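You operate a simulated robot arm through the tools that you are given. There is no shell and no other tool. Be economical: measure what you need, move in short steps, check, and stop when the job is done.

Carry out the task below with a simulated robot arm. There is one attempt and no reset: what you move stays moved.

TASK
Stop the truer and empty its dust pan into the waste tub.
Fine: switch off before the dust drawer is drawn; spill nothing; pan back in, drawer shut.
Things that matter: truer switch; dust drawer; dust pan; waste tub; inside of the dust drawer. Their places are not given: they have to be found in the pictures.

It is judged by the outcome, as a careful person would: the job done as asked, and still so three seconds after it is handed in. It fails if anything else is knocked over, pushed out of place, dropped, spilled or broken.

THE ROBOT
A 7-joint arm with a two-finger parallel gripper, fixed in place. Base frame: the origin is at the foot of the arm, x ahead of it, y to its left, z up. Lengths are in mm, angles in rad, forces in N, time in s.
With the tool pointing down near the work surface it reaches from about 300 to 700 mm from the base axis. Its first joint turns from -1.152 to 1.152 rad. Payload 1.57 kg.
The tool frame sits at the grasp point between the pads (the TCP): z along the fingers, y along the line on which they close. The tips reach 30 mm beyond it. The gripper opens to 110 mm. The fingers are 24 mm wide and 12 mm thick; the gripper's body (48 by 112 mm) begins 78 mm behind the TCP.
Orientation is that of the tool frame in the base frame, as a unit quaternion [w, x, y, z]. With the fingers straight down and closing along the base's y, the tool's x points along the base's -x, its y along +y and its z along -z.

THE INTERFACE
- The arm moves only by the tool nudge_tool. Its arguments are lists of equal length, an entry for each row: "translation": the shift along the tool's x, y, z in mm, a list of three; "turn": the turn, a rotation vector about the tool's x, y, z in rad, a list of three; "fingers": the finger opening in mm, from 0 to 110. In form: {"translation": [[tx, ty, tz], ...], "turn": [[ax, ay, az], ...], "fingers": [fingers, ...]}. A call has 1 to 12 rows; each row is the pose to reach, as a shift and turn from the pose commanded when the call began, along the tool's axes at that moment. A row lasts 0.2 s, in which the tool goes at most 50 mm and 0.15 rad; a call with a longer step from one row to the next is refused whole, and so is a gripper value outside its range. Where a pose cannot be reached the arm comes as near as it can. A force on the tool above 90 N (or 10 N above the force at the start of the call, whichever is more), or a blocked arm, ends the call early, and 0.2 s more pass. The fingers move at their own pace (about 108 mm/s each) and stop on an object; they squeeze with about 26 N. The grip force told is the motor's: it shows also when the fingers shut on nothing. Time passes only in rows, and 0.2 s behind the last, so rows that repeat a pose let the fingers close. The reply holds the time, the measured pose of the TCP, the force on the tool along the base axes, the opening and the grip force, in the units named above and with some noise.
- Cameras (640 x 400 px; columns grow to the right, rows downward): "scene" is fixed at [181.8, -402.3, 1414.2]; the picture's right is [0.63, -0.77, 0.00], its down [-0.36, -0.30, -0.88] and it looks along [0.68, 0.56, -0.47] (base axes); focal length 303 px, centre (320, 200). "wrist" rides on the gripper at [-36, 0, -80] in the tool frame; the picture's right is [0.00, -1.00, 0.00], its down [0.97, 0.00, -0.24] and it looks along [0.24, 0.00, 0.97] (tool axes); focal length 218 px, centre (320, 200).
- grab_frame(camera): a new picture of that camera. No time passes.
- pixel_to_xyz(camera, pixels): for up to 12 pixels [column, row] of the newest picture of that camera ("zoom" is the newest enlarged one), the place [x, y, z] in the base frame of the surface seen there, good to about 2 mm. No time passes.
- enlarge(camera, box): a new picture of the part [left, top, right, bottom] of that camera's present view, enlarged. No time passes.
- sign_off(): hands the job in; it is judged then, once.

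Keep the steps short. Do not move on a guess: measure, check each grasp and each placing, and mend mistakes. In all there are 80 turns and 46 pictures (those below and enlarged ones count). Leave the gripper open and the arm clear of the work at the hand-in unless told otherwise, and finish with a single line.

The tools are called after ">>>" as a command line: name --argument value ..., lists and objects as JSON in quotes. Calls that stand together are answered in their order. nudge_tool: Moves the arm, as the interface text tells. Its arguments: {"type":"object","properties":{"translation":{"type":"array","items":{"type":"array","items":{"type":"number"}}},"turn":{"type":"array","items":{"type":"array","items":{"type":"number"}}},"fingers":{"type":"array","items":{"type":"number"}}},"required":["translation","turn","fingers"]} The other tools are called the same way: grab_frame (camera) takes a picture; pixel_to_xyz (camera, pixels) gives the place of the surface under pixels of a picture; enlarge (camera, box) takes an enlarged picture of a part of a camera's view; sign_off () hands the job in.

At the start:

```text
time: 0.0
position: [328.5, -182.6, 1261.2]
tcp_rot: [0.0, 0.0, 1.0, 0.001]
force: [-0.4, -0.4, -0.3]
gripper_width: 110.0
gripper_force: 0.0
```

scene: 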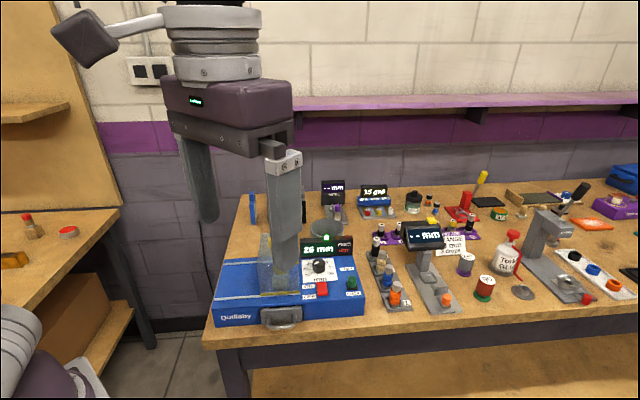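
wrist: 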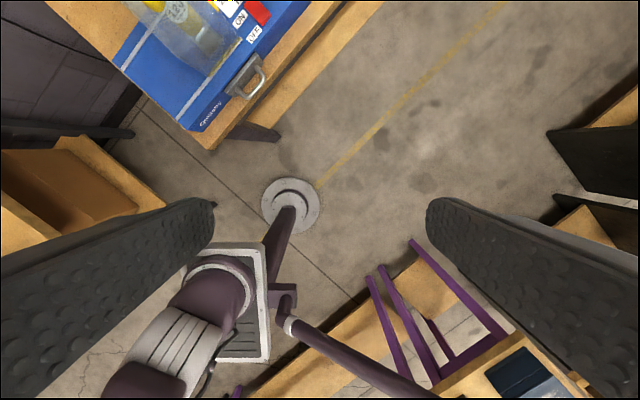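

The blue truer sits at about (290,285) in the scene, with buttons near (320,288) and a handle near (282,317). I'll enlarge it and the rest of the bench.

>>> enlarge --camera "scene" --box '[200, 220, 380, 335]'

>>> enlarge --camera "scene" --box '[360, 160, 640, 320]'

>>> enlarge --camera "scene" --box '[0, 180, 240, 400]'

```text
3.48 times, centred on (290, 278) of scene
```

zoom: 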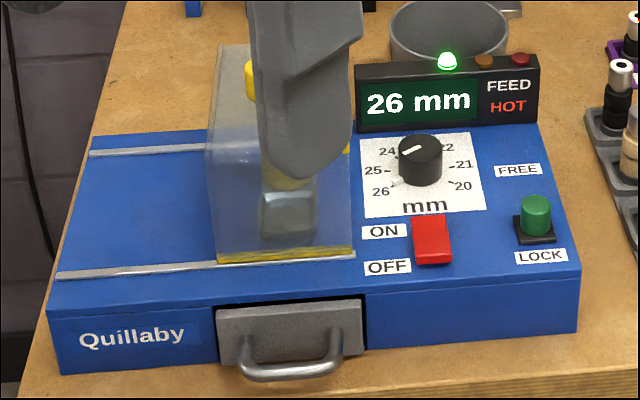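

```text
2.29 times, centred on (500, 240) of scene
```

zoom: 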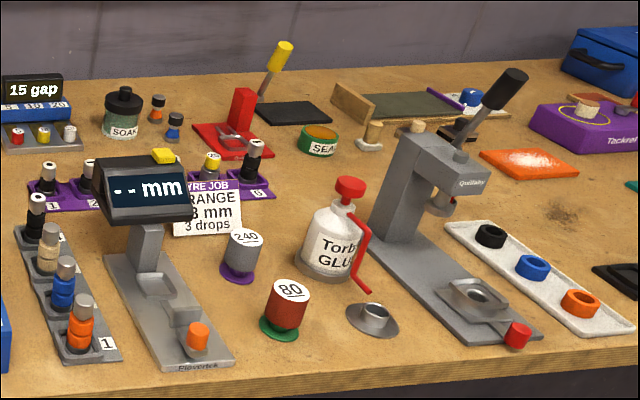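

```text
1.82 times, centred on (120, 290) of scene
```

zoom: 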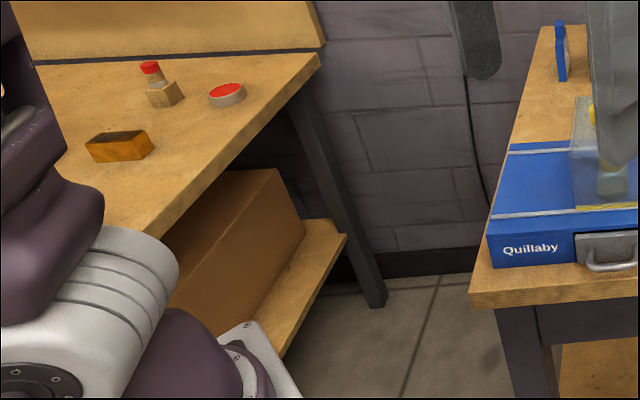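

The grey round tub behind the truer, near (325,228), may be the waste tub. I'll measure the truer first: zoom on it, then take points.

>>> enlarge --camera "scene" --box '[200, 220, 380, 335]'

>>> pixel_to_xyz --camera "zoom" --pixels '[[432, 225], [432, 250], [418, 262], [290, 322], [222, 325], [358, 320], [290, 372], [330, 345], [420, 150], [448, 25], [400, 40], [575, 275]]'

>>> pixel_to_xyz --camera "scene" --pixels '[[310, 222], [343, 222], [326, 230], [327, 234], [320, 287], [350, 282], [216, 315], [365, 312], [282, 325], [265, 310], [299, 318], [240, 240]]'

```text
3.48 times, centred on (290, 278) of scene
```

zoom: 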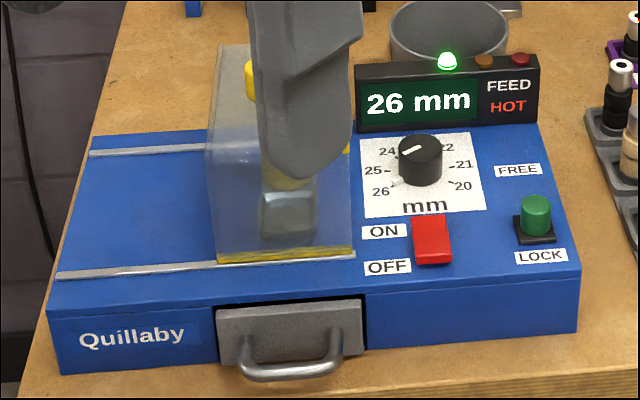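

```text
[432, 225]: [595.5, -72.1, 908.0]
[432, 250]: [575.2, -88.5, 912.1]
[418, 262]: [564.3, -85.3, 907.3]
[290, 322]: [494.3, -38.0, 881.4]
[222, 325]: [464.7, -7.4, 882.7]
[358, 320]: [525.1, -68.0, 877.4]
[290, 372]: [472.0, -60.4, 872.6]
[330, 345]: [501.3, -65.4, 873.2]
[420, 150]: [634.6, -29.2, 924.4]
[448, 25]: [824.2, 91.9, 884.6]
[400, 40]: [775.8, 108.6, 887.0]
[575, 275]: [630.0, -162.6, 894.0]
```

```text
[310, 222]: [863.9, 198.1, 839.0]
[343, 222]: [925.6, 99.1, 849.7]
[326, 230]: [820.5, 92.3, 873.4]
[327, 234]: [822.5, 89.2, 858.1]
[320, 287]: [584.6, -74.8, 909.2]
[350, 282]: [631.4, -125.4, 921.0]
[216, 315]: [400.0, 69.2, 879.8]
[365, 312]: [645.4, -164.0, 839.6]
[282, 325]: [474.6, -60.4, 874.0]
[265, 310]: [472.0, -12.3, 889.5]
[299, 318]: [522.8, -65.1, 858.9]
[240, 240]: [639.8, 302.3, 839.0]
```

The truer's front edge runs at 45°, so its front faces (-0.7,-0.7). The red rocker's OFF end is the raised one, at about (572,-88,912). I'll move the wrist above the truer for a better view. That path is all free air.

>>> nudge_tool --translation '[[-40, 20, 0], [-80, 40, 0], [-120, 60, 0], [-160, 80, 0], [-200, 110, 0], [-240, 140, 0], [-271, 170, 0], [-271, 170, 0]]' --turn '[[0, 0, 0], [0, 0, 0], [0, 0, 0], [0, 0, 0], [0, 0, 0], [0, 0, 0], [0, 0, 0], [0, 0, 0]]' --fingers '[110, 110, 110, 110, 110, 110, 110, 110]'

>>> grab_frame --camera "wrist"

>>> grab_frame --camera "scene"

```text
time: 1.8
position: [556.6, -19.7, 1255.8]
tcp_rot: [0.001, 0.0, 1.0, 0.0]
force: [0.6, -0.1, 0.3]
gripper_width: 109.9
gripper_force: 0.2
out of reach, approached as far as the arm can: row 6, 7, 8
```

```text
39 pictures are left
```

wrist: 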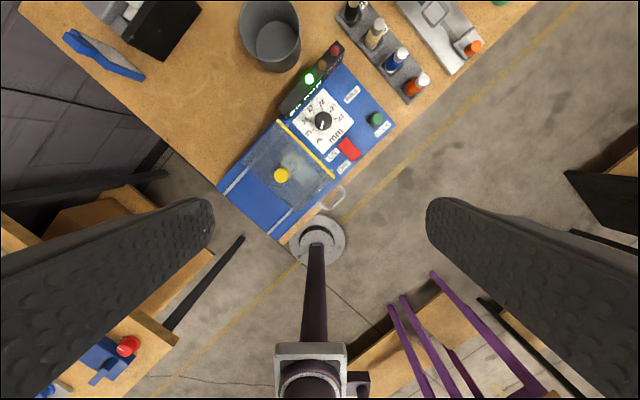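

```text
38 pictures are left
```

scene: 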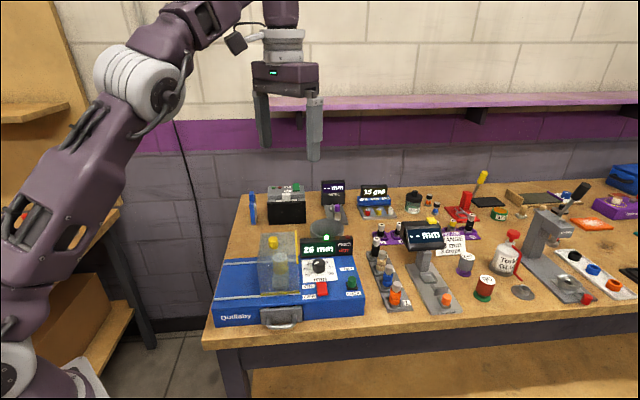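

Now the tub shows clearly at (270,38) in the wrist view. I'll measure the tub, guard, switch and handle.

>>> pixel_to_xyz --camera "wrist" --pixels '[[241, 30], [299, 30], [270, 4], [275, 68], [277, 42], [281, 175], [347, 148], [375, 118], [322, 120], [335, 175], [334, 197], [250, 165]]'

>>> enlarge --camera "wrist" --box '[210, 0, 430, 240]'

>>> enlarge --camera "scene" --box '[205, 175, 405, 335]'

```text
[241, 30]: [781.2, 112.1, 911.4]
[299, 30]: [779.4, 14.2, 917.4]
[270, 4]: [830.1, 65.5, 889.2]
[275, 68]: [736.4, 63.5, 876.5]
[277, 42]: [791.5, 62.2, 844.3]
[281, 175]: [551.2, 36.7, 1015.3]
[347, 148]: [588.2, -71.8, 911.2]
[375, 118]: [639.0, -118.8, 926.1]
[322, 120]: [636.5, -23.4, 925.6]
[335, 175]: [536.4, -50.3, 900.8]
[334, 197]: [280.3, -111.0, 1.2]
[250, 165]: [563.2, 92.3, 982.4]
```

```text
1.67 times, centred on (320, 120) of wrist
```

zoom: 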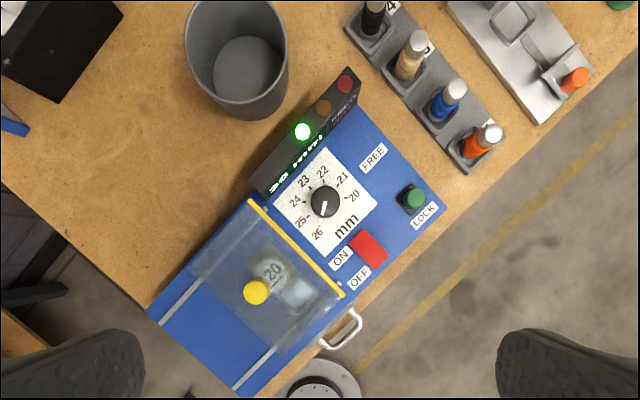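

```text
2.50 times, centred on (305, 255) of scene
```

zoom: 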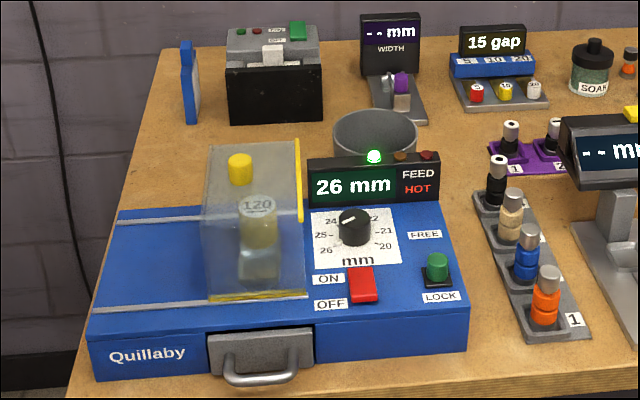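

The tub has its rim at z≈915, a centre near (785,63) and an open diameter of about 100. Next I'll turn the tool 45° so y lies along the truer's front normal, close the fingers and come down above the switch's OFF end.

>>> nudge_tool --translation '[[0, -20, 30], [0, -40, 60], [0, -60, 90], [0, -80, 120], [0, -80, 150], [0, -80, 190], [0, -80, 190]]' --turn '[[0, 0, 0.131], [0, 0, 0.262], [0, 0, 0.393], [0, 0, 0.524], [0, 0, 0.655], [0, 0, 0.7854], [0, 0, 0.7854]]' --fingers '[60, 0, 0, 0, 0, 0, 0]'

>>> grab_frame --camera "wrist"

```text
time: 3.4
position: [558.8, -95.8, 1069.0]
tcp_rot: [0.0, 0.383, 0.924, 0.0]
force: [-0.1, 0.1, 0.1]
gripper_width: 0.0
gripper_force: 22.1
```

```text
35 pictures are left
```

wrist: 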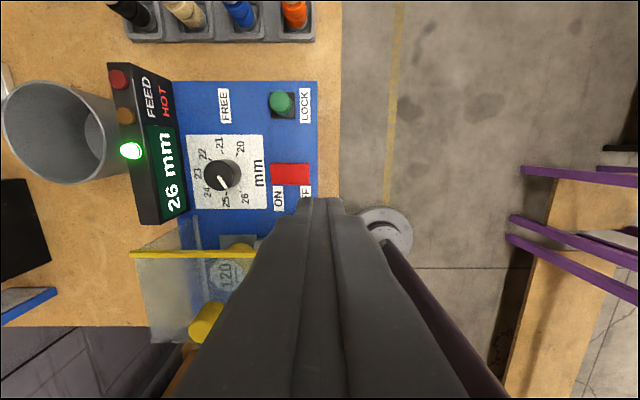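

>>> pixel_to_xyz --camera "wrist" --pixels '[[273, 174], [280, 174], [290, 174], [298, 174], [307, 174], [290, 166], [290, 183], [313, 174], [278, 103], [290, 103], [50, 85], [100, 130]]'

>>> enlarge --camera "wrist" --box '[180, 70, 340, 220]'

```text
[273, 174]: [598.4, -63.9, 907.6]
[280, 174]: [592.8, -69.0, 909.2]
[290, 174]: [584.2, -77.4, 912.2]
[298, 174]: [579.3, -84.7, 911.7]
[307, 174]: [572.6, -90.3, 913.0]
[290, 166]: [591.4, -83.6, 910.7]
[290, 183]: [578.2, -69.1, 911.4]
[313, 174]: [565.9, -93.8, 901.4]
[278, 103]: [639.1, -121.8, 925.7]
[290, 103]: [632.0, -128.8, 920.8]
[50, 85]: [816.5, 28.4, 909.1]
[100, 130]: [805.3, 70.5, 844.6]
```

```text
2.67 times, centred on (260, 145) of wrist
```

zoom: 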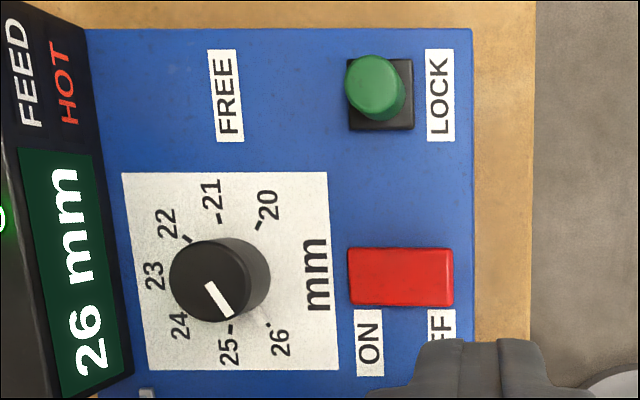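

The rocker runs from (599,-63) to (572,-91), and its raised end is the front OFF end, at z≈913. I'll put the closed fingertips right above that end and stop just short of it.

>>> nudge_tool --translation '[[-6, 12.7, 40], [-6, 12.7, 80], [-6, 12.7, 114], [-6, 12.7, 120], [-6, 12.7, 120]]' --turn '[[0, 0, 0], [0, 0, 0], [0, 0, 0], [0, 0, 0], [0, 0, 0]]' --fingers '[0, 0, 0, 0, 0]'

>>> enlarge --camera "scene" --box '[230, 210, 390, 330]'

```text
time: 4.6
position: [570.8, -90.4, 947.9]
tcp_rot: [0.0, 0.383, 0.924, -0.001]
force: [1.0, -0.9, 0.1]
gripper_width: 0.0
gripper_force: 21.5
```

```text
3.33 times, centred on (310, 270) of scene
```

zoom: 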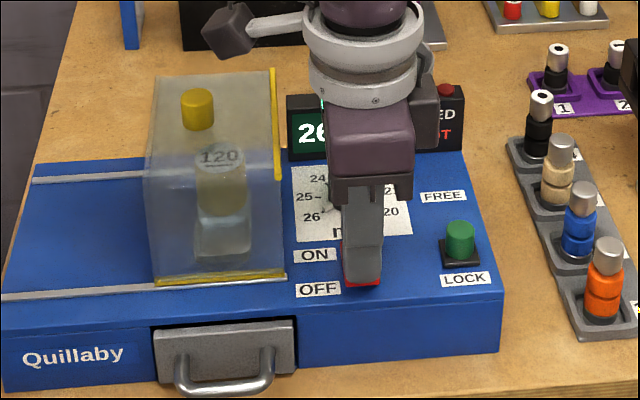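

The tips sit just above the OFF end. I'll press in small steps, then lift.

>>> nudge_tool --translation '[[0, 0, 4], [0, 0, 7], [0, 0, 10], [0, 0, 10]]' --turn '[[0, 0, 0], [0, 0, 0], [0, 0, 0], [0, 0, 0]]' --fingers '[0, 0, 0, 0]'

```text
time: 5.6
position: [569.5, -92.8, 937.9]
tcp_rot: [0.0, 0.382, 0.924, 0.0]
force: [0.4, -0.5, -0.8]
gripper_width: 0.0
gripper_force: 21.3
```

>>> nudge_tool --translation '[[0, 0, 1.5], [0, 0, 3], [0, 0, 3], [0, 0, -40], [0, 0, -80], [0, -40, -100], [0, -40, -100]]' --turn '[[0, 0, 0], [0, 0, 0], [0, 0, 0], [0, 0, 0], [0, 0, 0], [0, 0, 0], [0, 0, 0]]' --fingers '[0, 0, 0, 0, 0, 0, 0]'

>>> enlarge --camera "scene" --box '[230, 210, 390, 330]'

>>> grab_frame --camera "wrist"

```text
time: 7.2
position: [540.3, -121.7, 1039.1]
tcp_rot: [0.001, 0.383, 0.924, 0.0]
force: [-0.3, 0.0, 0.7]
gripper_width: 0.0
gripper_force: 21.2
```

```text
3.33 times, centred on (310, 270) of scene
```

zoom: 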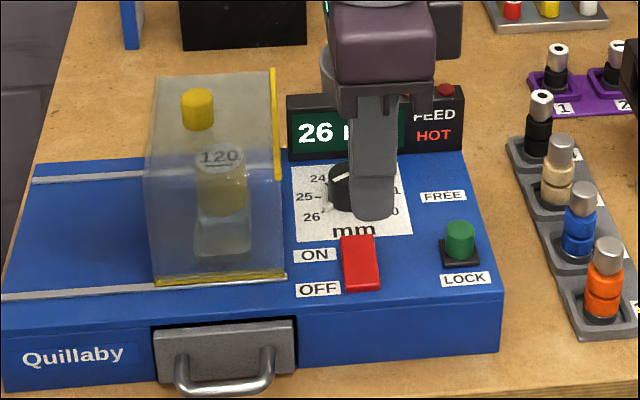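

```text
31 pictures are left
```

wrist: 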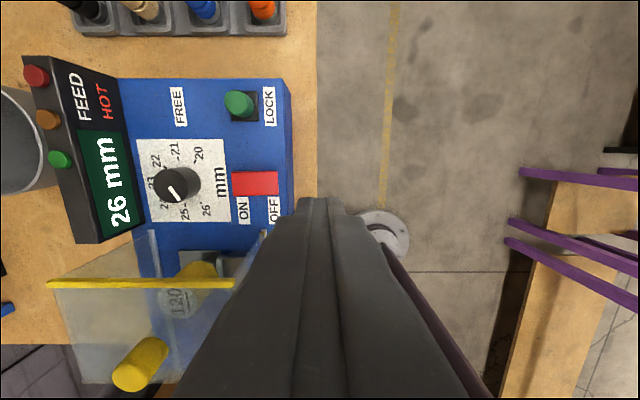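

The green lamp at (59,159) is dull now. I'll confirm the rocker tilt by heights and measure the handle.

>>> pixel_to_xyz --camera "wrist" --pixels '[[236, 184], [242, 184], [250, 184], [262, 184], [270, 184], [275, 184]]'

>>> enlarge --camera "scene" --box '[250, 285, 330, 335]'

>>> pixel_to_xyz --camera "zoom" --pixels '[[125, 215], [130, 275], [240, 350], [350, 310], [385, 260], [380, 200], [200, 250], [300, 250], [250, 300], [250, 352], [160, 330], [240, 372]]'

```text
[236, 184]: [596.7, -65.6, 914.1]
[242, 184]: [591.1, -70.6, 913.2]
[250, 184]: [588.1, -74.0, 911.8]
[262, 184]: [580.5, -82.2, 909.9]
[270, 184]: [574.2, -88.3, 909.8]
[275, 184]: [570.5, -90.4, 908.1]
```

```text
8.00 times, centred on (290, 310) of scene
```

zoom: 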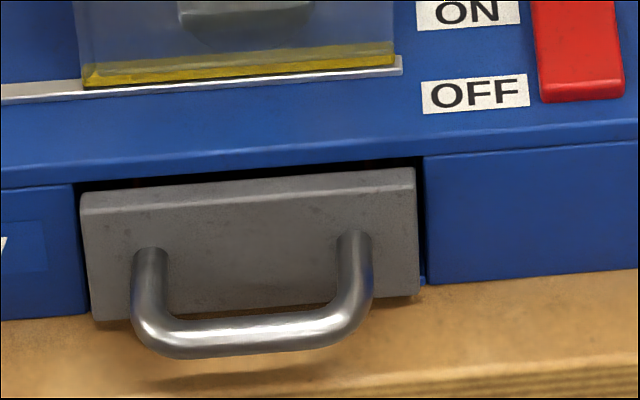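

```text
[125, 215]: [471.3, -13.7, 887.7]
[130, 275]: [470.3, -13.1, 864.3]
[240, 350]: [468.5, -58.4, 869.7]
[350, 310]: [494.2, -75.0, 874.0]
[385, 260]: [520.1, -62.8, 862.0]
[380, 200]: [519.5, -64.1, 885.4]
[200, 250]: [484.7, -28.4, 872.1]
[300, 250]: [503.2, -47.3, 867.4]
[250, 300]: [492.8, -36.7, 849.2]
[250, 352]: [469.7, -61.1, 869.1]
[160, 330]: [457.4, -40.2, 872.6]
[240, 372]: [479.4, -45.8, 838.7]
```

The rocker now reads back end 914 and front end 908, so it is OFF and the lamp is out. The handle bar centre is at about (474,-59,871), 33 mm out from the drawer face. I'll grip the bar with one finger behind it, tilting the tool 0.2 rad outward so the body clears the guard. First I'll stop above it.

>>> nudge_tool --translation '[[40, -6, 20], [80, -10, 40], [91, -10, 70], [91, -10, 100], [91, -10, 100]]' --turn '[[-0.1, 0, 0], [-0.2, 0, 0], [-0.2, 0, 0], [-0.2, 0, 0], [-0.2, 0, 0]]' --fingers '[20, 20, 20, 20, 20]'

>>> enlarge --camera "scene" --box '[230, 235, 350, 335]'

```text
time: 8.4
position: [468.6, -64.1, 939.0]
tcp_rot: [0.038, 0.381, 0.919, 0.093]
force: [1.1, -0.2, 0.0]
gripper_width: 20.0
gripper_force: 0.1
```

```text
4.00 times, centred on (290, 285) of scene
```

zoom: 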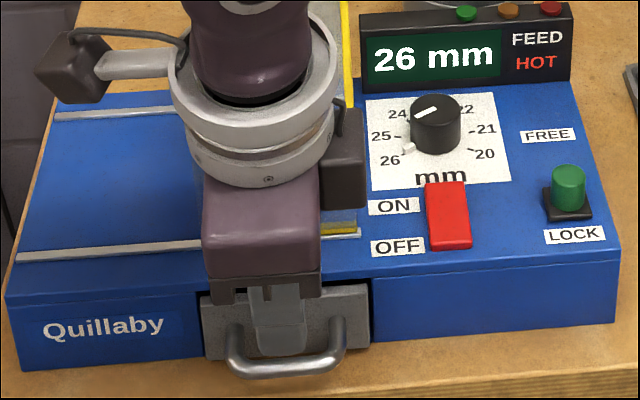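

The aim looks right: the tool is centred between the U's arms. I'll go straight down around the bar, in steps.

>>> nudge_tool --translation '[[0, -1, 15], [0, -3, 30], [0, -5, 40], [0, -6.2, 49], [0, -6.2, 49]]' --turn '[[0, 0, 0], [0, 0, 0], [0, 0, 0], [0, 0, 0], [0, 0, 0]]' --fingers '[20, 20, 20, 20, 20]'

>>> enlarge --camera "scene" --box '[250, 285, 330, 335]'

```text
time: 9.6
position: [472.2, -61.2, 888.1]
tcp_rot: [0.038, 0.381, 0.919, 0.093]
force: [0.3, 0.6, 0.2]
gripper_width: 20.0
gripper_force: 0.0
```

```text
8.00 times, centred on (290, 310) of scene
```

zoom: 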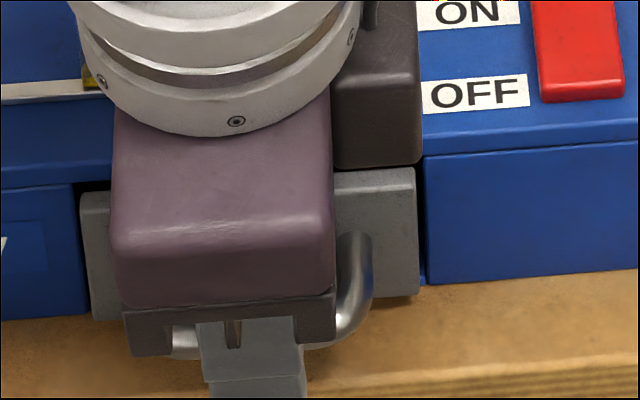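

The bar is between the fingers with no force on the tool. Closing on it now.

>>> nudge_tool --translation '[[0, 0, 0], [0, 0, 0]]' --turn '[[0, 0, 0], [0, 0, 0]]' --fingers '[2, 2]'

```text
time: 10.2
position: [471.9, -60.9, 888.0]
tcp_rot: [0.038, 0.38, 0.919, 0.092]
force: [0.0, -0.2, -4.7]
gripper_width: 9.8
gripper_force: 27.8
```

It's gripped, with the opening at 9.8. Now pulling the drawer straight out along (-0.7,-0.7), 60 mm to begin with.

>>> nudge_tool --translation '[[0, -9.8, -2], [0, -19.6, -4], [0, -29.4, -6], [0, -39.2, -8], [0, -49, -10], [0, -58.8, -11.9], [0, -58.8, -11.9]]' --turn '[[0, 0, 0], [0, 0, 0], [0, 0, 0], [0, 0, 0], [0, 0, 0], [0, 0, 0], [0, 0, 0]]' --fingers '[2, 2, 2, 2, 2, 2, 2]'

>>> enlarge --camera "scene" --box '[200, 240, 360, 360]'

```text
time: 11.8
position: [429.4, -104.8, 888.2]
tcp_rot: [0.038, 0.381, 0.919, 0.092]
force: [-7.9, 8.2, -15.3]
gripper_width: 9.7
gripper_force: 27.5
```

```text
3.33 times, centred on (280, 300) of scene
```

zoom: 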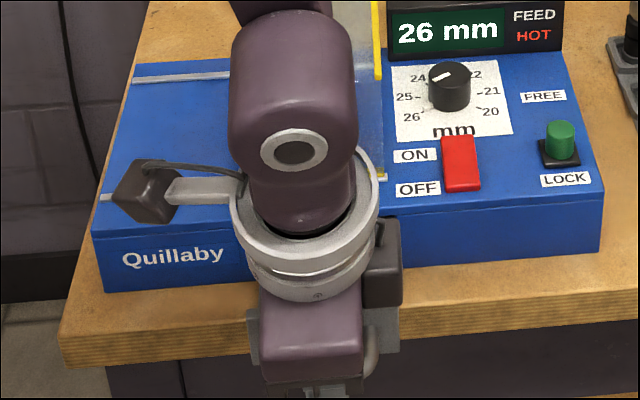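

The drawer is sliding out. Another 50 mm.

>>> nudge_tool --translation '[[0, -9.8, -2], [0, -19.6, -4], [0, -29.4, -6], [0, -39.2, -8], [0, -49, -10], [0, -49, -10]]' --turn '[[0, 0, 0], [0, 0, 0], [0, 0, 0], [0, 0, 0], [0, 0, 0], [0, 0, 0]]' --fingers '[2, 2, 2, 2, 2, 2]'

>>> grab_frame --camera "scene"

>>> grab_frame --camera "wrist"

```text
time: 13.2
position: [395.9, -136.6, 890.1]
tcp_rot: [0.04, 0.38, 0.919, 0.093]
force: [25.5, 9.3, -15.9]
gripper_width: 9.8
gripper_force: 28.2
```

```text
26 pictures are left
```

scene: 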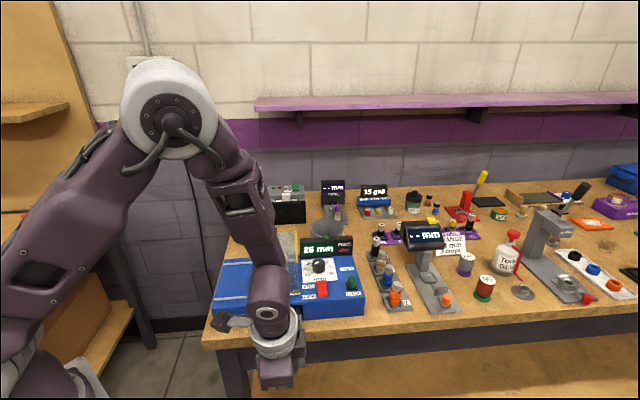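

```text
25 pictures are left
```

wrist: 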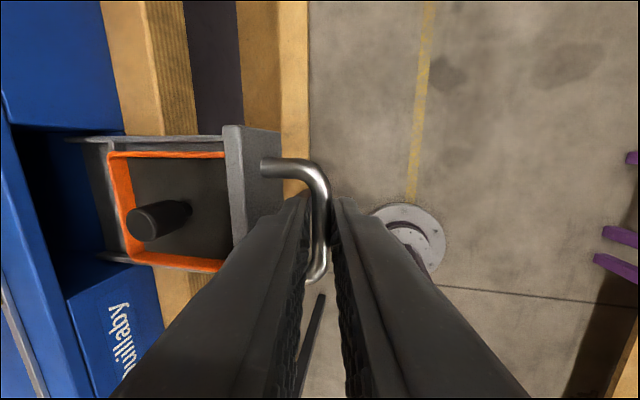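

The drawer is out against its stop. The orange pan shows, with dark dust in it and a post in the middle at about (165,215). I'll let go of the handle, back off along the finger axis, and straighten up above the pan.

>>> nudge_tool --translation '[[0, 0, 0], [0, 0, 0], [0, 0, -25], [0, 0, -60], [0, 0, -100], [0, 0, -140], [0, 0, -160], [0, 0, -160]]' --turn '[[0, 0, 0], [0, 0, 0], [0, 0, 0], [0, 0, 0], [0, 0, 0], [0.1, 0, 0], [0.2, 0, 0], [0.2, 0, 0]]' --fingers '[24, 24, 24, 24, 24, 24, 24, 24]'

>>> grab_frame --camera "wrist"

>>> pixel_to_xyz --camera "wrist" --pixels '[[320, 200]]'

```text
time: 15.0
position: [373.8, -161.8, 1046.2]
tcp_rot: [0.0, 0.384, 0.923, 0.0]
force: [-0.6, 0.5, 0.0]
gripper_width: 24.0
gripper_force: 0.1
```

```text
24 pictures are left
```

wrist: 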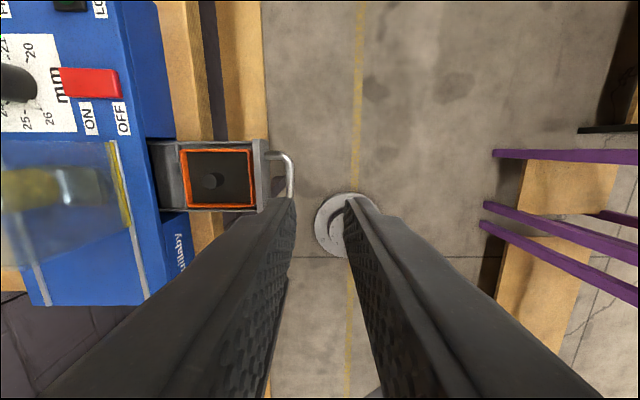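

```text
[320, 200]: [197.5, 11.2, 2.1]
```

>>> enlarge --camera "wrist" --box '[140, 120, 310, 225]'

>>> pixel_to_xyz --camera "wrist" --pixels '[[216, 181], [208, 181], [222, 181], [182, 178], [253, 180], [217, 151], [219, 208], [235, 165], [262, 170], [290, 178], [153, 175], [170, 178]]'

>>> enlarge --camera "scene" --box '[200, 270, 340, 380]'

```text
3.76 times, centred on (225, 172) of wrist
```

zoom: 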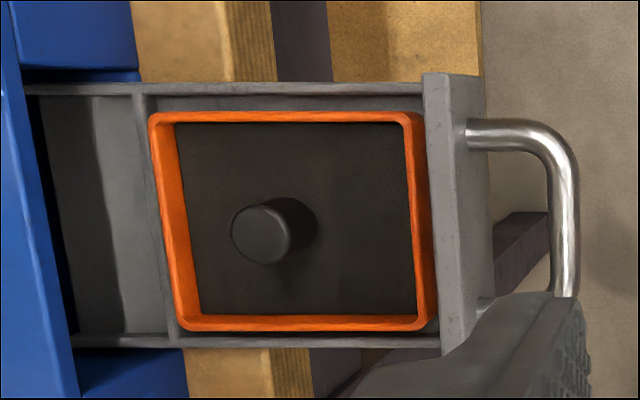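

```text
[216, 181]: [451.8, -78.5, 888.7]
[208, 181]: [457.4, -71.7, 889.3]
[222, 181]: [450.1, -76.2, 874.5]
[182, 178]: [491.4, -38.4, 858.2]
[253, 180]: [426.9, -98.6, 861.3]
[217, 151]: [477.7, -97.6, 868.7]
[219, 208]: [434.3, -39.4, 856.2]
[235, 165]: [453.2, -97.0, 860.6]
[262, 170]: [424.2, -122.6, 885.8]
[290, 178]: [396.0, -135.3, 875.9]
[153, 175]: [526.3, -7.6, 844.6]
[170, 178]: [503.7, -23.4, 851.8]
```

```text
3.64 times, centred on (270, 325) of scene
```

zoom: 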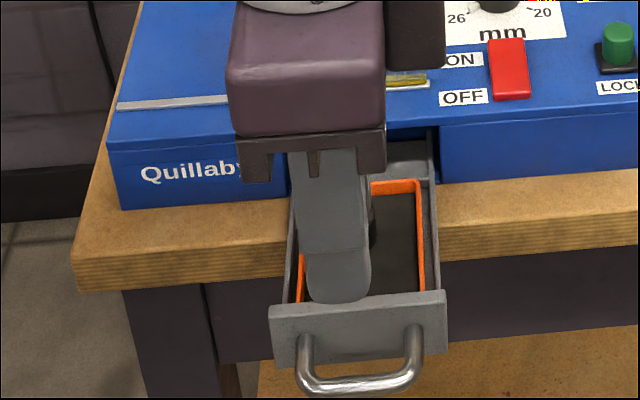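

The pan is an orange tray, about 88 by 72 mm, with a dust surface at z≈860. Its post is about 17 mm thick, with its top at (454,-75,889). The tub is far out, so before picking up I'll rehearse the tipping pose empty-handed to be sure the arm can reach it. I'll go high over the truer with the yaw turned -90°.

>>> nudge_tool --translation '[[0, 0, -40], [0, 30, -70], [5, 60, -70], [10, 95, -70], [15, 130, -70], [20, 165, -70], [27, 200, -70], [35, 235, -70], [43, 270, -70], [50, 295, -70], [54, 317, -70], [54, 317, -70]]' --turn '[[0, 0, -0.14], [0, 0, -0.285], [0, 0, -0.43], [0, 0, -0.57], [0, 0, -0.715], [0, 0, -0.86], [0, 0, -1.0], [0, 0, -1.145], [0, 0, -1.29], [0, 0, -1.43], [0, 0, -1.5708], [0, 0, -1.5708]]' --fingers '[24, 24, 24, 24, 24, 24, 24, 24, 24, 24, 24, 24]'

```text
time: 17.6
position: [557.1, 101.7, 1115.2]
tcp_rot: [0.0, -0.384, 0.923, 0.0]
force: [0.3, -0.1, 0.6]
gripper_width: 24.2
gripper_force: 0.1
```

>>> nudge_tool --translation '[[-19, -28, 5], [-38, -56, 10], [-57, -84, 20], [-76, -112, 30], [-95, -140, 40], [-114, -168, 50], [-133, -194, 60], [-133, -194, 60]]' --turn '[[0.125, 0, 0], [0.25, 0, 0], [0.375, 0, 0], [0.5, 0, 0], [0.625, 0, 0], [0.75, 0, 0], [0.873, 0, 0], [0.873, 0, 0]]' --fingers '[24, 24, 24, 24, 24, 24, 24, 24]'

>>> grab_frame --camera "scene"

```text
time: 19.4
position: [787.9, 58.4, 1056.9]
tcp_rot: [0.162, -0.348, 0.837, -0.391]
force: [0.2, 0.3, -0.1]
gripper_width: 24.2
gripper_force: 0.1
```

```text
21 pictures are left
```

scene: 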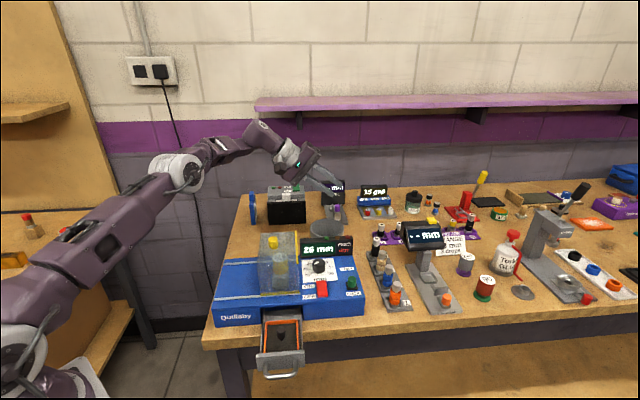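

Reached at 50° of tilt, and the drawer stays open. I'll take measurements of pan and tub from this clear view, then rehearse on to 130° of tilt while backing off and raising.

>>> pixel_to_xyz --camera "scene" --pixels '[[311, 226], [347, 226], [329, 218], [329, 231], [283, 334], [265, 345], [299, 345], [267, 324], [297, 322], [337, 240], [302, 240], [352, 240]]'

>>> enlarge --camera "scene" --box '[240, 300, 330, 385]'

>>> nudge_tool --translation '[[0, 1.4, -6.4], [0, 2.8, -12.8], [0, 4.2, -19], [0, 5.6, -25.4], [0, 7, -32], [0, 8.4, -38], [0, 9.8, -44.5], [0, 11.2, -51], [0, 12.6, -57], [0, 14.3, -63.7], [0, 14.3, -63.7]]' --turn '[[0.14, 0, 0], [0.28, 0, 0], [0.42, 0, 0], [0.56, 0, 0], [0.7, 0, 0], [0.84, 0, 0], [0.98, 0, 0], [1.12, 0, 0], [1.26, 0, 0], [1.396, 0, 0], [1.396, 0, 0]]' --fingers '[24, 24, 24, 24, 24, 24, 24, 24, 24, 24, 24]'

>>> grab_frame --camera "scene"

```text
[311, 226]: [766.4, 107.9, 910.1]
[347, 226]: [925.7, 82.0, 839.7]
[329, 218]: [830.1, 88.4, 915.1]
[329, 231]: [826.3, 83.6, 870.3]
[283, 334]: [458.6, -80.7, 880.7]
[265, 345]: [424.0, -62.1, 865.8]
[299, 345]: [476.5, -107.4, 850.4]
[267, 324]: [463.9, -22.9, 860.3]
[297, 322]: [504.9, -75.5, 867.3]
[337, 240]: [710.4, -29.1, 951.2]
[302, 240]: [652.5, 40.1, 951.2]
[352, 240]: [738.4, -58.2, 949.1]
```

```text
4.71 times, centred on (285, 342) of scene
```

zoom: 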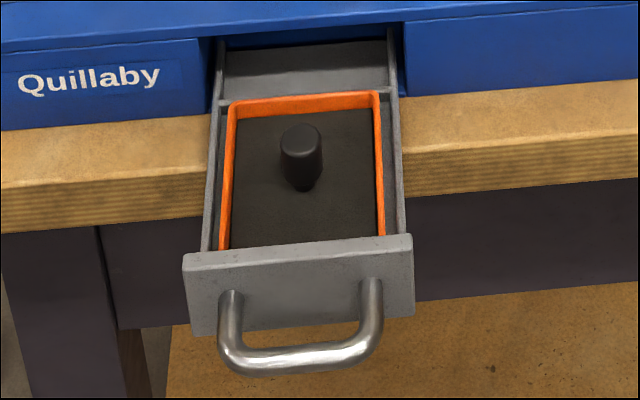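

```text
time: 21.8
position: [746.7, 99.7, 1086.1]
tcp_rot: [-0.347, 0.161, -0.389, 0.838]
force: [-0.1, -0.2, -0.6]
gripper_width: 23.8
gripper_force: 0.0
```

```text
19 pictures are left
```

scene: 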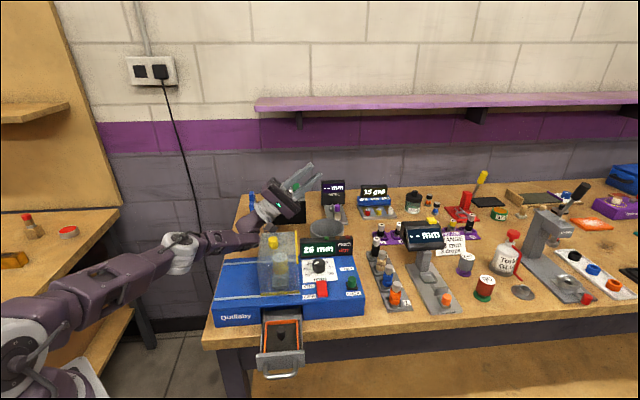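

The full 130° tipping pose is reachable without contact. The tub centre fits (786,63), with an inner radius of about 46. I'll retrace the path back to upright.

>>> nudge_tool --translation '[[0, 6, 2.5], [0, 12, 5], [0, 18, 7.5], [0, 24, 10], [0, 30, 12.5], [0, 36, 15], [0, 42, 17.5], [0, 48, 20], [0, 54, 22.5], [0, 60.3, 25], [0, 60.3, 25]]' --turn '[[-0.14, 0, 0], [-0.28, 0, 0], [-0.42, 0, 0], [-0.56, 0, 0], [-0.7, 0, 0], [-0.84, 0, 0], [-0.98, 0, 0], [-1.12, 0, 0], [-1.26, 0, 0], [-1.396, 0, 0], [-1.396, 0, 0]]' --fingers '[40, 40, 40, 40, 40, 40, 40, 40, 40, 40, 40]'

```text
time: 24.2
position: [789.5, 56.5, 1055.0]
tcp_rot: [0.161, -0.346, 0.838, -0.39]
force: [-0.2, -0.2, -1.0]
gripper_width: 40.0
gripper_force: 0.1
```

>>> nudge_tool --translation '[[19, 11.5, -26.5], [38, 23, -53], [57, 34.4, -79.5], [76, 46, -106], [95, 57.4, -133], [114, 69, -160], [133, 80.3, -186], [133, 80.3, -186]]' --turn '[[-0.125, 0, 0], [-0.25, 0, 0], [-0.375, 0, 0], [-0.5, 0, 0], [-0.625, 0, 0], [-0.75, 0, 0], [-0.873, 0, 0], [-0.873, 0, 0]]' --fingers '[40, 40, 40, 40, 40, 40, 40, 40]'

```text
time: 26.0
position: [555.2, 98.3, 1113.2]
tcp_rot: [0.0, -0.383, 0.924, 0.001]
force: [0.3, -0.4, 0.0]
gripper_width: 40.1
gripper_force: 0.0
```

Upright again. Now to above the pan post, with the yaw turned back +90°.

>>> nudge_tool --translation '[[17, -5, 0], [35, -10, 0], [52, -14, 0], [70, -19, 0], [87, -24, 0], [104, -29, 0], [122, -33, 0], [139, -38, 0], [156, -43, 10], [174, -48, 30], [191, -52, 53], [191, -52, 53]]' --turn '[[0, 0, 0.143], [0, 0, 0.286], [0, 0, 0.428], [0, 0, 0.571], [0, 0, 0.714], [0, 0, 0.857], [0, 0, 1.0], [0, 0, 1.142], [0, 0, 1.285], [0, 0, 1.428], [0, 0, 1.5708], [0, 0, 1.5708]]' --fingers '[40, 40, 40, 40, 40, 40, 40, 40, 40, 40, 40, 40]'

>>> grab_frame --camera "wrist"

```text
time: 28.6
position: [459.6, -71.1, 1058.6]
tcp_rot: [0.001, 0.383, 0.924, 0.0]
force: [-0.2, -0.2, -0.6]
gripper_width: 39.9
gripper_force: 0.0
```

```text
18 pictures are left
```

wrist: 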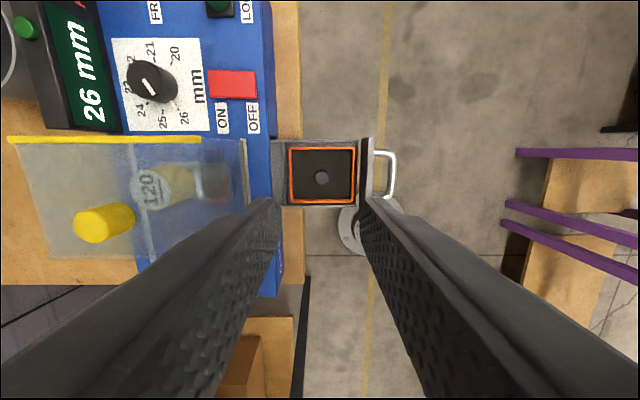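

>>> enlarge --camera "wrist" --box '[270, 130, 380, 215]'

>>> pixel_to_xyz --camera "wrist" --pixels '[[317, 177], [321, 177], [326, 177], [321, 172], [321, 182], [291, 177], [354, 175], [322, 149], [322, 201], [245, 160], [247, 195], [305, 190]]'

```text
4.71 times, centred on (325, 172) of wrist
```

zoom: 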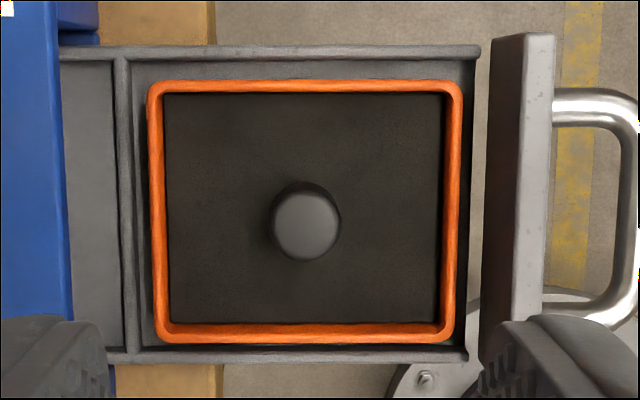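

```text
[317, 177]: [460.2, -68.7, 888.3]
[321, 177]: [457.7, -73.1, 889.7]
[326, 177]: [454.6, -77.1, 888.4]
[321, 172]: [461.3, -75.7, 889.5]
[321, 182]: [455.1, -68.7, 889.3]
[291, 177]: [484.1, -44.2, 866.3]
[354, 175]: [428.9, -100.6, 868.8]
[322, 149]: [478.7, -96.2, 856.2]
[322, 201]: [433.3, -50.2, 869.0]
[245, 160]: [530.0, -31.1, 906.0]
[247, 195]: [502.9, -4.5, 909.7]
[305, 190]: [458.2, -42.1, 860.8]
```

The post is centred at (457,-74), top z 889, and the pan is 79×64 mm. I'll go down over the post, with the opening at 30 so the fingers stay inside the pan rim and the tips stop above the dust at 861.

>>> nudge_tool --translation '[[0, -3.5, 30], [0, -3.5, 65], [0, -3.5, 100], [0, -3.5, 130], [0, -3.5, 148], [0, -3.5, 158], [0, -3.5, 162], [0, -3.5, 162]]' --turn '[[0, 0, 0], [0, 0, 0], [0, 0, 0], [0, 0, 0], [0, 0, 0], [0, 0, 0], [0, 0, 0], [0, 0, 0]]' --fingers '[30, 30, 30, 30, 30, 30, 30, 30]'

>>> grab_frame --camera "wrist"

```text
time: 30.4
position: [457.3, -71.7, 898.0]
tcp_rot: [0.0, 0.382, 0.924, 0.0]
force: [0.7, -0.7, 0.2]
gripper_width: 30.1
gripper_force: 0.0
```

```text
16 pictures are left
```

wrist: 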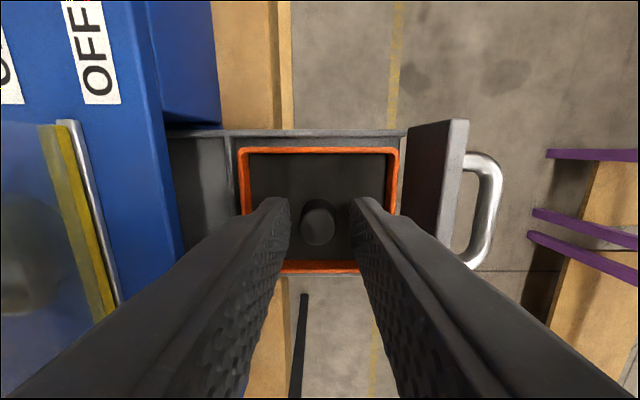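

The post stands between the fingers. Down 3 mm more, then close.

>>> nudge_tool --translation '[[0, -1, 3], [0, -1, 3], [0, -1, 3], [0, -1, 3]]' --turn '[[0, 0, 0], [0, 0, 0], [0, 0, 0], [0, 0, 0]]' --fingers '[30, 10, 10, 10]'

```text
time: 31.4
position: [455.9, -73.9, 894.5]
tcp_rot: [0.001, 0.382, 0.924, 0.0]
force: [-1.2, 1.3, 2.6]
gripper_width: 16.7
gripper_force: 25.3
```

The post is held at 16.7 mm. I'll lift gently, straight up.

>>> nudge_tool --translation '[[0, 0, -5], [0, 0, -12], [0, 0, -25], [0, 0, -40], [0, 0, -60], [0, 0, -80], [0, 0, -80]]' --turn '[[0, 0, 0], [0, 0, 0], [0, 0, 0], [0, 0, 0], [0, 0, 0], [0, 0, 0], [0, 0, 0]]' --fingers '[10, 10, 10, 10, 10, 10, 10]'

>>> grab_frame --camera "wrist"

```text
time: 33.0
position: [456.1, -73.0, 973.8]
tcp_rot: [0.0, 0.383, 0.924, 0.0]
force: [0.1, 0.4, -0.4]
gripper_width: 16.8
gripper_force: 26.1
```

```text
15 pictures are left
```

wrist: 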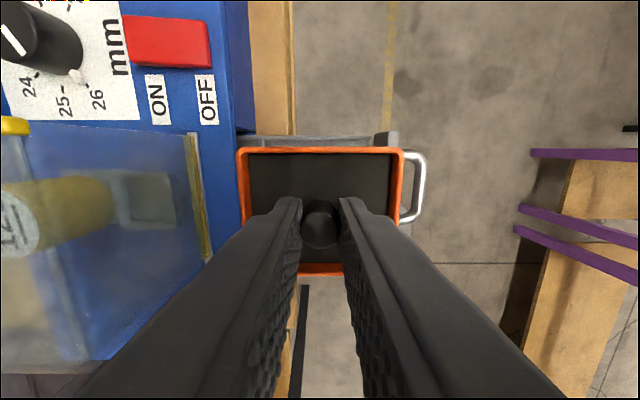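

The pan hangs level and full. I'll lift to z≈1120, then carry it over the truer while turning the yaw -90°.

>>> nudge_tool --translation '[[0, 0, -25], [0, 0, -55], [0, 0, -85], [0, 0, -115], [2, 12, -143], [8, 35, -146], [15, 62, -146], [23, 90, -146], [31, 118, -146], [40, 148, -146], [47, 175, -146], [52, 194, -146]]' --turn '[[0, 0, -0.06], [0, 0, -0.2], [0, 0, -0.34], [0, 0, -0.48], [0, 0, -0.62], [0, 0, -0.76], [0, 0, -0.9], [0, 0, -1.04], [0, 0, -1.18], [0, 0, -1.32], [0, 0, -1.45], [0, 0, -1.5708]]' --fingers '[10, 10, 10, 10, 10, 10, 10, 10, 10, 10, 10, 10]'

>>> grab_frame --camera "wrist"

```text
time: 35.6
position: [555.9, 96.9, 1122.6]
tcp_rot: [0.001, -0.384, 0.923, 0.0]
force: [-0.2, 0.4, -0.9]
gripper_width: 17.0
gripper_force: 26.1
```

```text
14 pictures are left
```

wrist: 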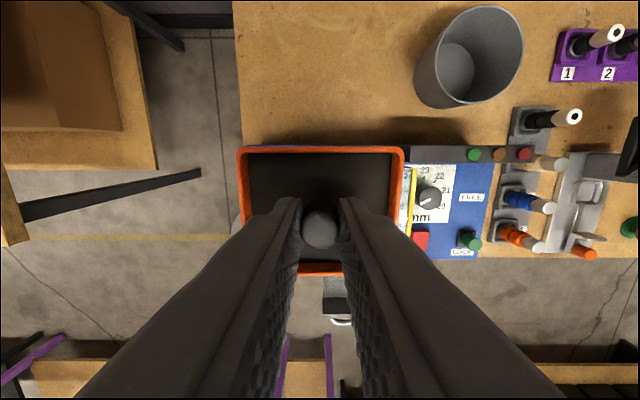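

The pan is still full and level, and the tub is ahead at (470,60). I'll go over the area behind the truer first, then toward the tub, keeping the tilt at only 0.17 rad, and see how near an almost upright tool can get.

>>> nudge_tool --translation '[[-25, 0, 0], [-55, 0, 10], [-85, -10, 20], [-110, -30, 35], [-125, -55, 50], [-134, -85, 65], [-138, -110, 80], [-138, -135, 95], [-138, -160, 107], [-138, -180, 115], [-138, -190, 117], [-138, -190, 117]]' --turn '[[0, 0, 0], [0, 0, 0], [0, 0, 0], [0, 0, 0], [0, 0, 0], [0, 0, 0], [0, 0, 0], [0.03, 0, 0], [0.07, 0, 0], [0.12, 0, 0], [0.17, 0, 0], [0.17, 0, 0]]' --fingers '[10, 10, 10, 10, 10, 10, 10, 10, 10, 10, 10, 10]'

>>> grab_frame --camera "wrist"

>>> enlarge --camera "scene" --box '[230, 130, 400, 270]'

```text
time: 38.2
position: [710.8, 52.0, 990.9]
tcp_rot: [0.033, -0.382, 0.92, -0.079]
force: [0.6, -0.4, -0.7]
gripper_width: 16.6
gripper_force: 26.1
out of reach, approached as far as the arm can: row 4, 5, 6, 7, 8, 9, 10, 11, 12
```

```text
13 pictures are left
```

wrist: 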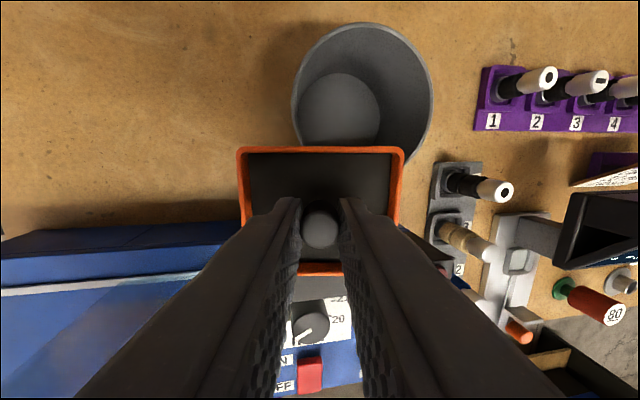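

```text
2.86 times, centred on (315, 200) of scene
```

zoom: 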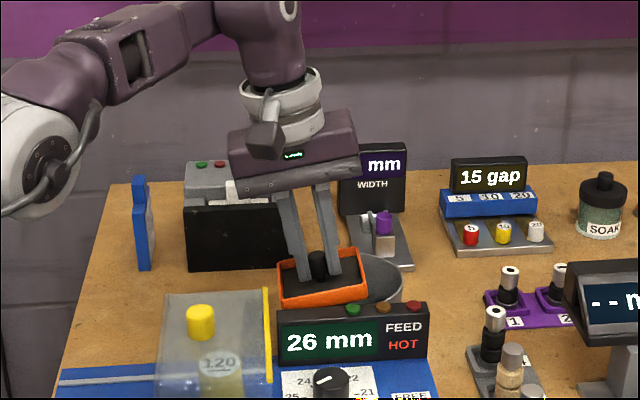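

An almost upright tool only gets to x≈711, so some outward tilt is needed to reach. Leaning straight outward is more efficient than leaning sideways: about 20° brings the low edge over the tub. I'll raise clear of the display panel, level the pan, then turn the yaw so the tool leans radially.

>>> nudge_tool --translation '[[0, 0, -15], [0, 2, -32], [4, 8, -40], [10, 18, -46], [16, 27, -50], [21, 33, -52], [21, 33, -52]]' --turn '[[0, 0, 0], [-0.03, 0, 0], [-0.07, 0, 0], [-0.11, 0, 0], [-0.15, 0, 0], [-0.17, 0, 0], [-0.17, 0, 0]]' --fingers '[10, 10, 10, 10, 10, 10, 10]'

```text
time: 39.8
position: [663.3, 65.0, 1037.9]
tcp_rot: [-0.001, -0.382, 0.924, 0.0]
force: [0.8, -0.2, -0.7]
gripper_width: 16.6
gripper_force: 26.1
```

>>> nudge_tool --translation '[[0, 0, 0], [0, 0, 0], [0, 0, 0], [0, 0, 0], [0, 0, 0], [0, 0, 0], [0, 0, 0]]' --turn '[[0, 0, -0.131], [0, 0, -0.262], [0, 0, -0.393], [0, 0, -0.524], [0, 0, -0.655], [0, 0, -0.7854], [0, 0, -0.7854]]' --fingers '[10, 10, 10, 10, 10, 10, 10]'

```text
time: 41.4
position: [663.4, 66.6, 1037.4]
tcp_rot: [0.0, 0.708, -0.707, 0.0]
force: [-0.3, 0.3, -1.1]
gripper_width: 16.9
gripper_force: 25.8
```

Now leaning outward gradually while moving in over the tub, up to 0.36 rad.

>>> nudge_tool --translation '[[1, -13, 0], [2, -27, 0], [3, -37, 4], [3.6, -49, 8], [3.6, -62, 12], [3.6, -75, 16], [3.6, -89, 20], [3.6, -102, 24], [3.6, -114, 26], [3.6, -114, 26]]' --turn '[[0, 0, 0], [0, 0, 0], [0.03, 0, 0], [0.08, 0, 0], [0.14, 0, 0], [0.2, 0, 0], [0.26, 0, 0], [0.31, 0, 0], [0.36, 0, 0], [0.36, 0, 0]]' --fingers '[10, 10, 10, 10, 10, 10, 10, 10, 10, 10]'

>>> grab_frame --camera "wrist"

>>> enlarge --camera "scene" --box '[230, 130, 400, 270]'

```text
time: 43.6
position: [771.0, 61.1, 1008.6]
tcp_rot: [-0.127, 0.696, -0.695, 0.127]
force: [0.6, -0.3, -1.2]
gripper_width: 16.7
gripper_force: 25.6
out of reach, approached as far as the arm can: row 2, 3, 4, 5, 6, 7, 8, 9, 10
```

```text
11 pictures are left
```

wrist: 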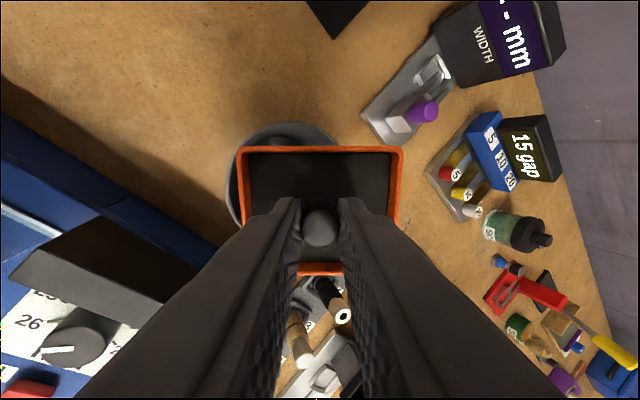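

```text
2.86 times, centred on (315, 200) of scene
```

zoom: 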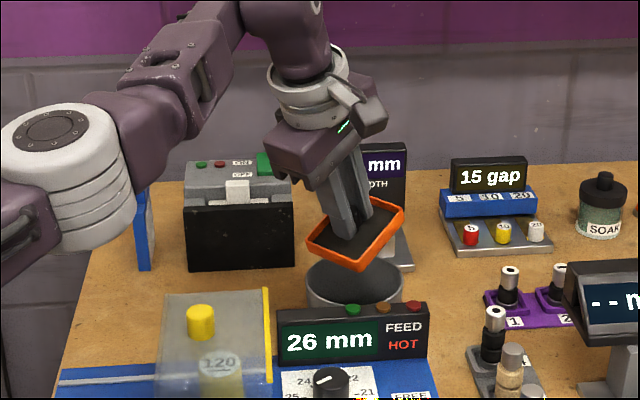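

Reached at 20° of tilt with the dust unmoved, and the pan's low edge is over the tub. I'll tilt on to about 45° with the low edge over the tub's middle.

>>> nudge_tool --translation '[[0, -2, 0.5], [0, -3.5, 1.2], [0, -5, 2], [0, -7, 2.6], [0, -8.4, 3.2], [0, -8.4, 3.2]]' --turn '[[0.08, 0, 0], [0.16, 0, 0], [0.25, 0, 0], [0.34, 0, 0], [0.42, 0, 0], [0.42, 0, 0]]' --fingers '[10, 10, 10, 10, 10, 10]'

>>> enlarge --camera "scene" --box '[230, 130, 400, 270]'

```text
time: 45.0
position: [778.2, 60.9, 1007.8]
tcp_rot: [0.268, -0.654, 0.654, -0.269]
force: [0.0, 0.2, -1.1]
gripper_width: 17.0
gripper_force: 25.9
```

```text
2.86 times, centred on (315, 200) of scene
```

zoom: 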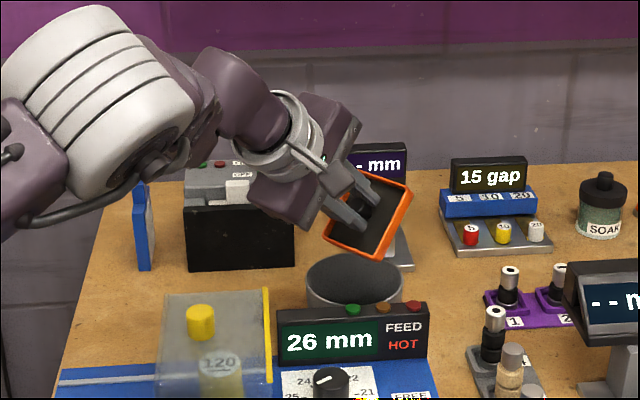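

At 45° the low edge is over the tub. Now I'll swing the whole tool 45° about the vertical, at the same tilt, so the hand goes to the free area left of the tub as rehearsed.

>>> nudge_tool --translation '[[-1, -2, -0.8], [-2, -4, -1.6], [-3, -6, -2.4], [-4, -8, -3.2], [-5, -9.5, -3.8], [-5.5, -10.2, -4], [-5.5, -10.2, -4]]' --turn '[[0, 0.092, 0.093], [0, 0.184, 0.186], [0, 0.276, 0.279], [0, 0.368, 0.372], [0, 0.46, 0.465], [0, 0.552, 0.558], [0, 0.552, 0.558]]' --fingers '[10, 10, 10, 10, 10, 10, 10]'

>>> grab_frame --camera "wrist"

```text
time: 46.6
position: [783.2, 66.2, 1018.4]
tcp_rot: [0.145, -0.354, 0.854, -0.351]
force: [0.6, 0.4, -1.1]
gripper_width: 16.9
gripper_force: 25.9
```

```text
8 pictures are left
```

wrist: 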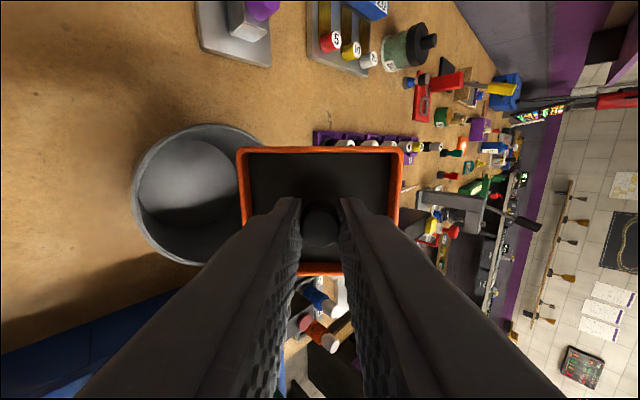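

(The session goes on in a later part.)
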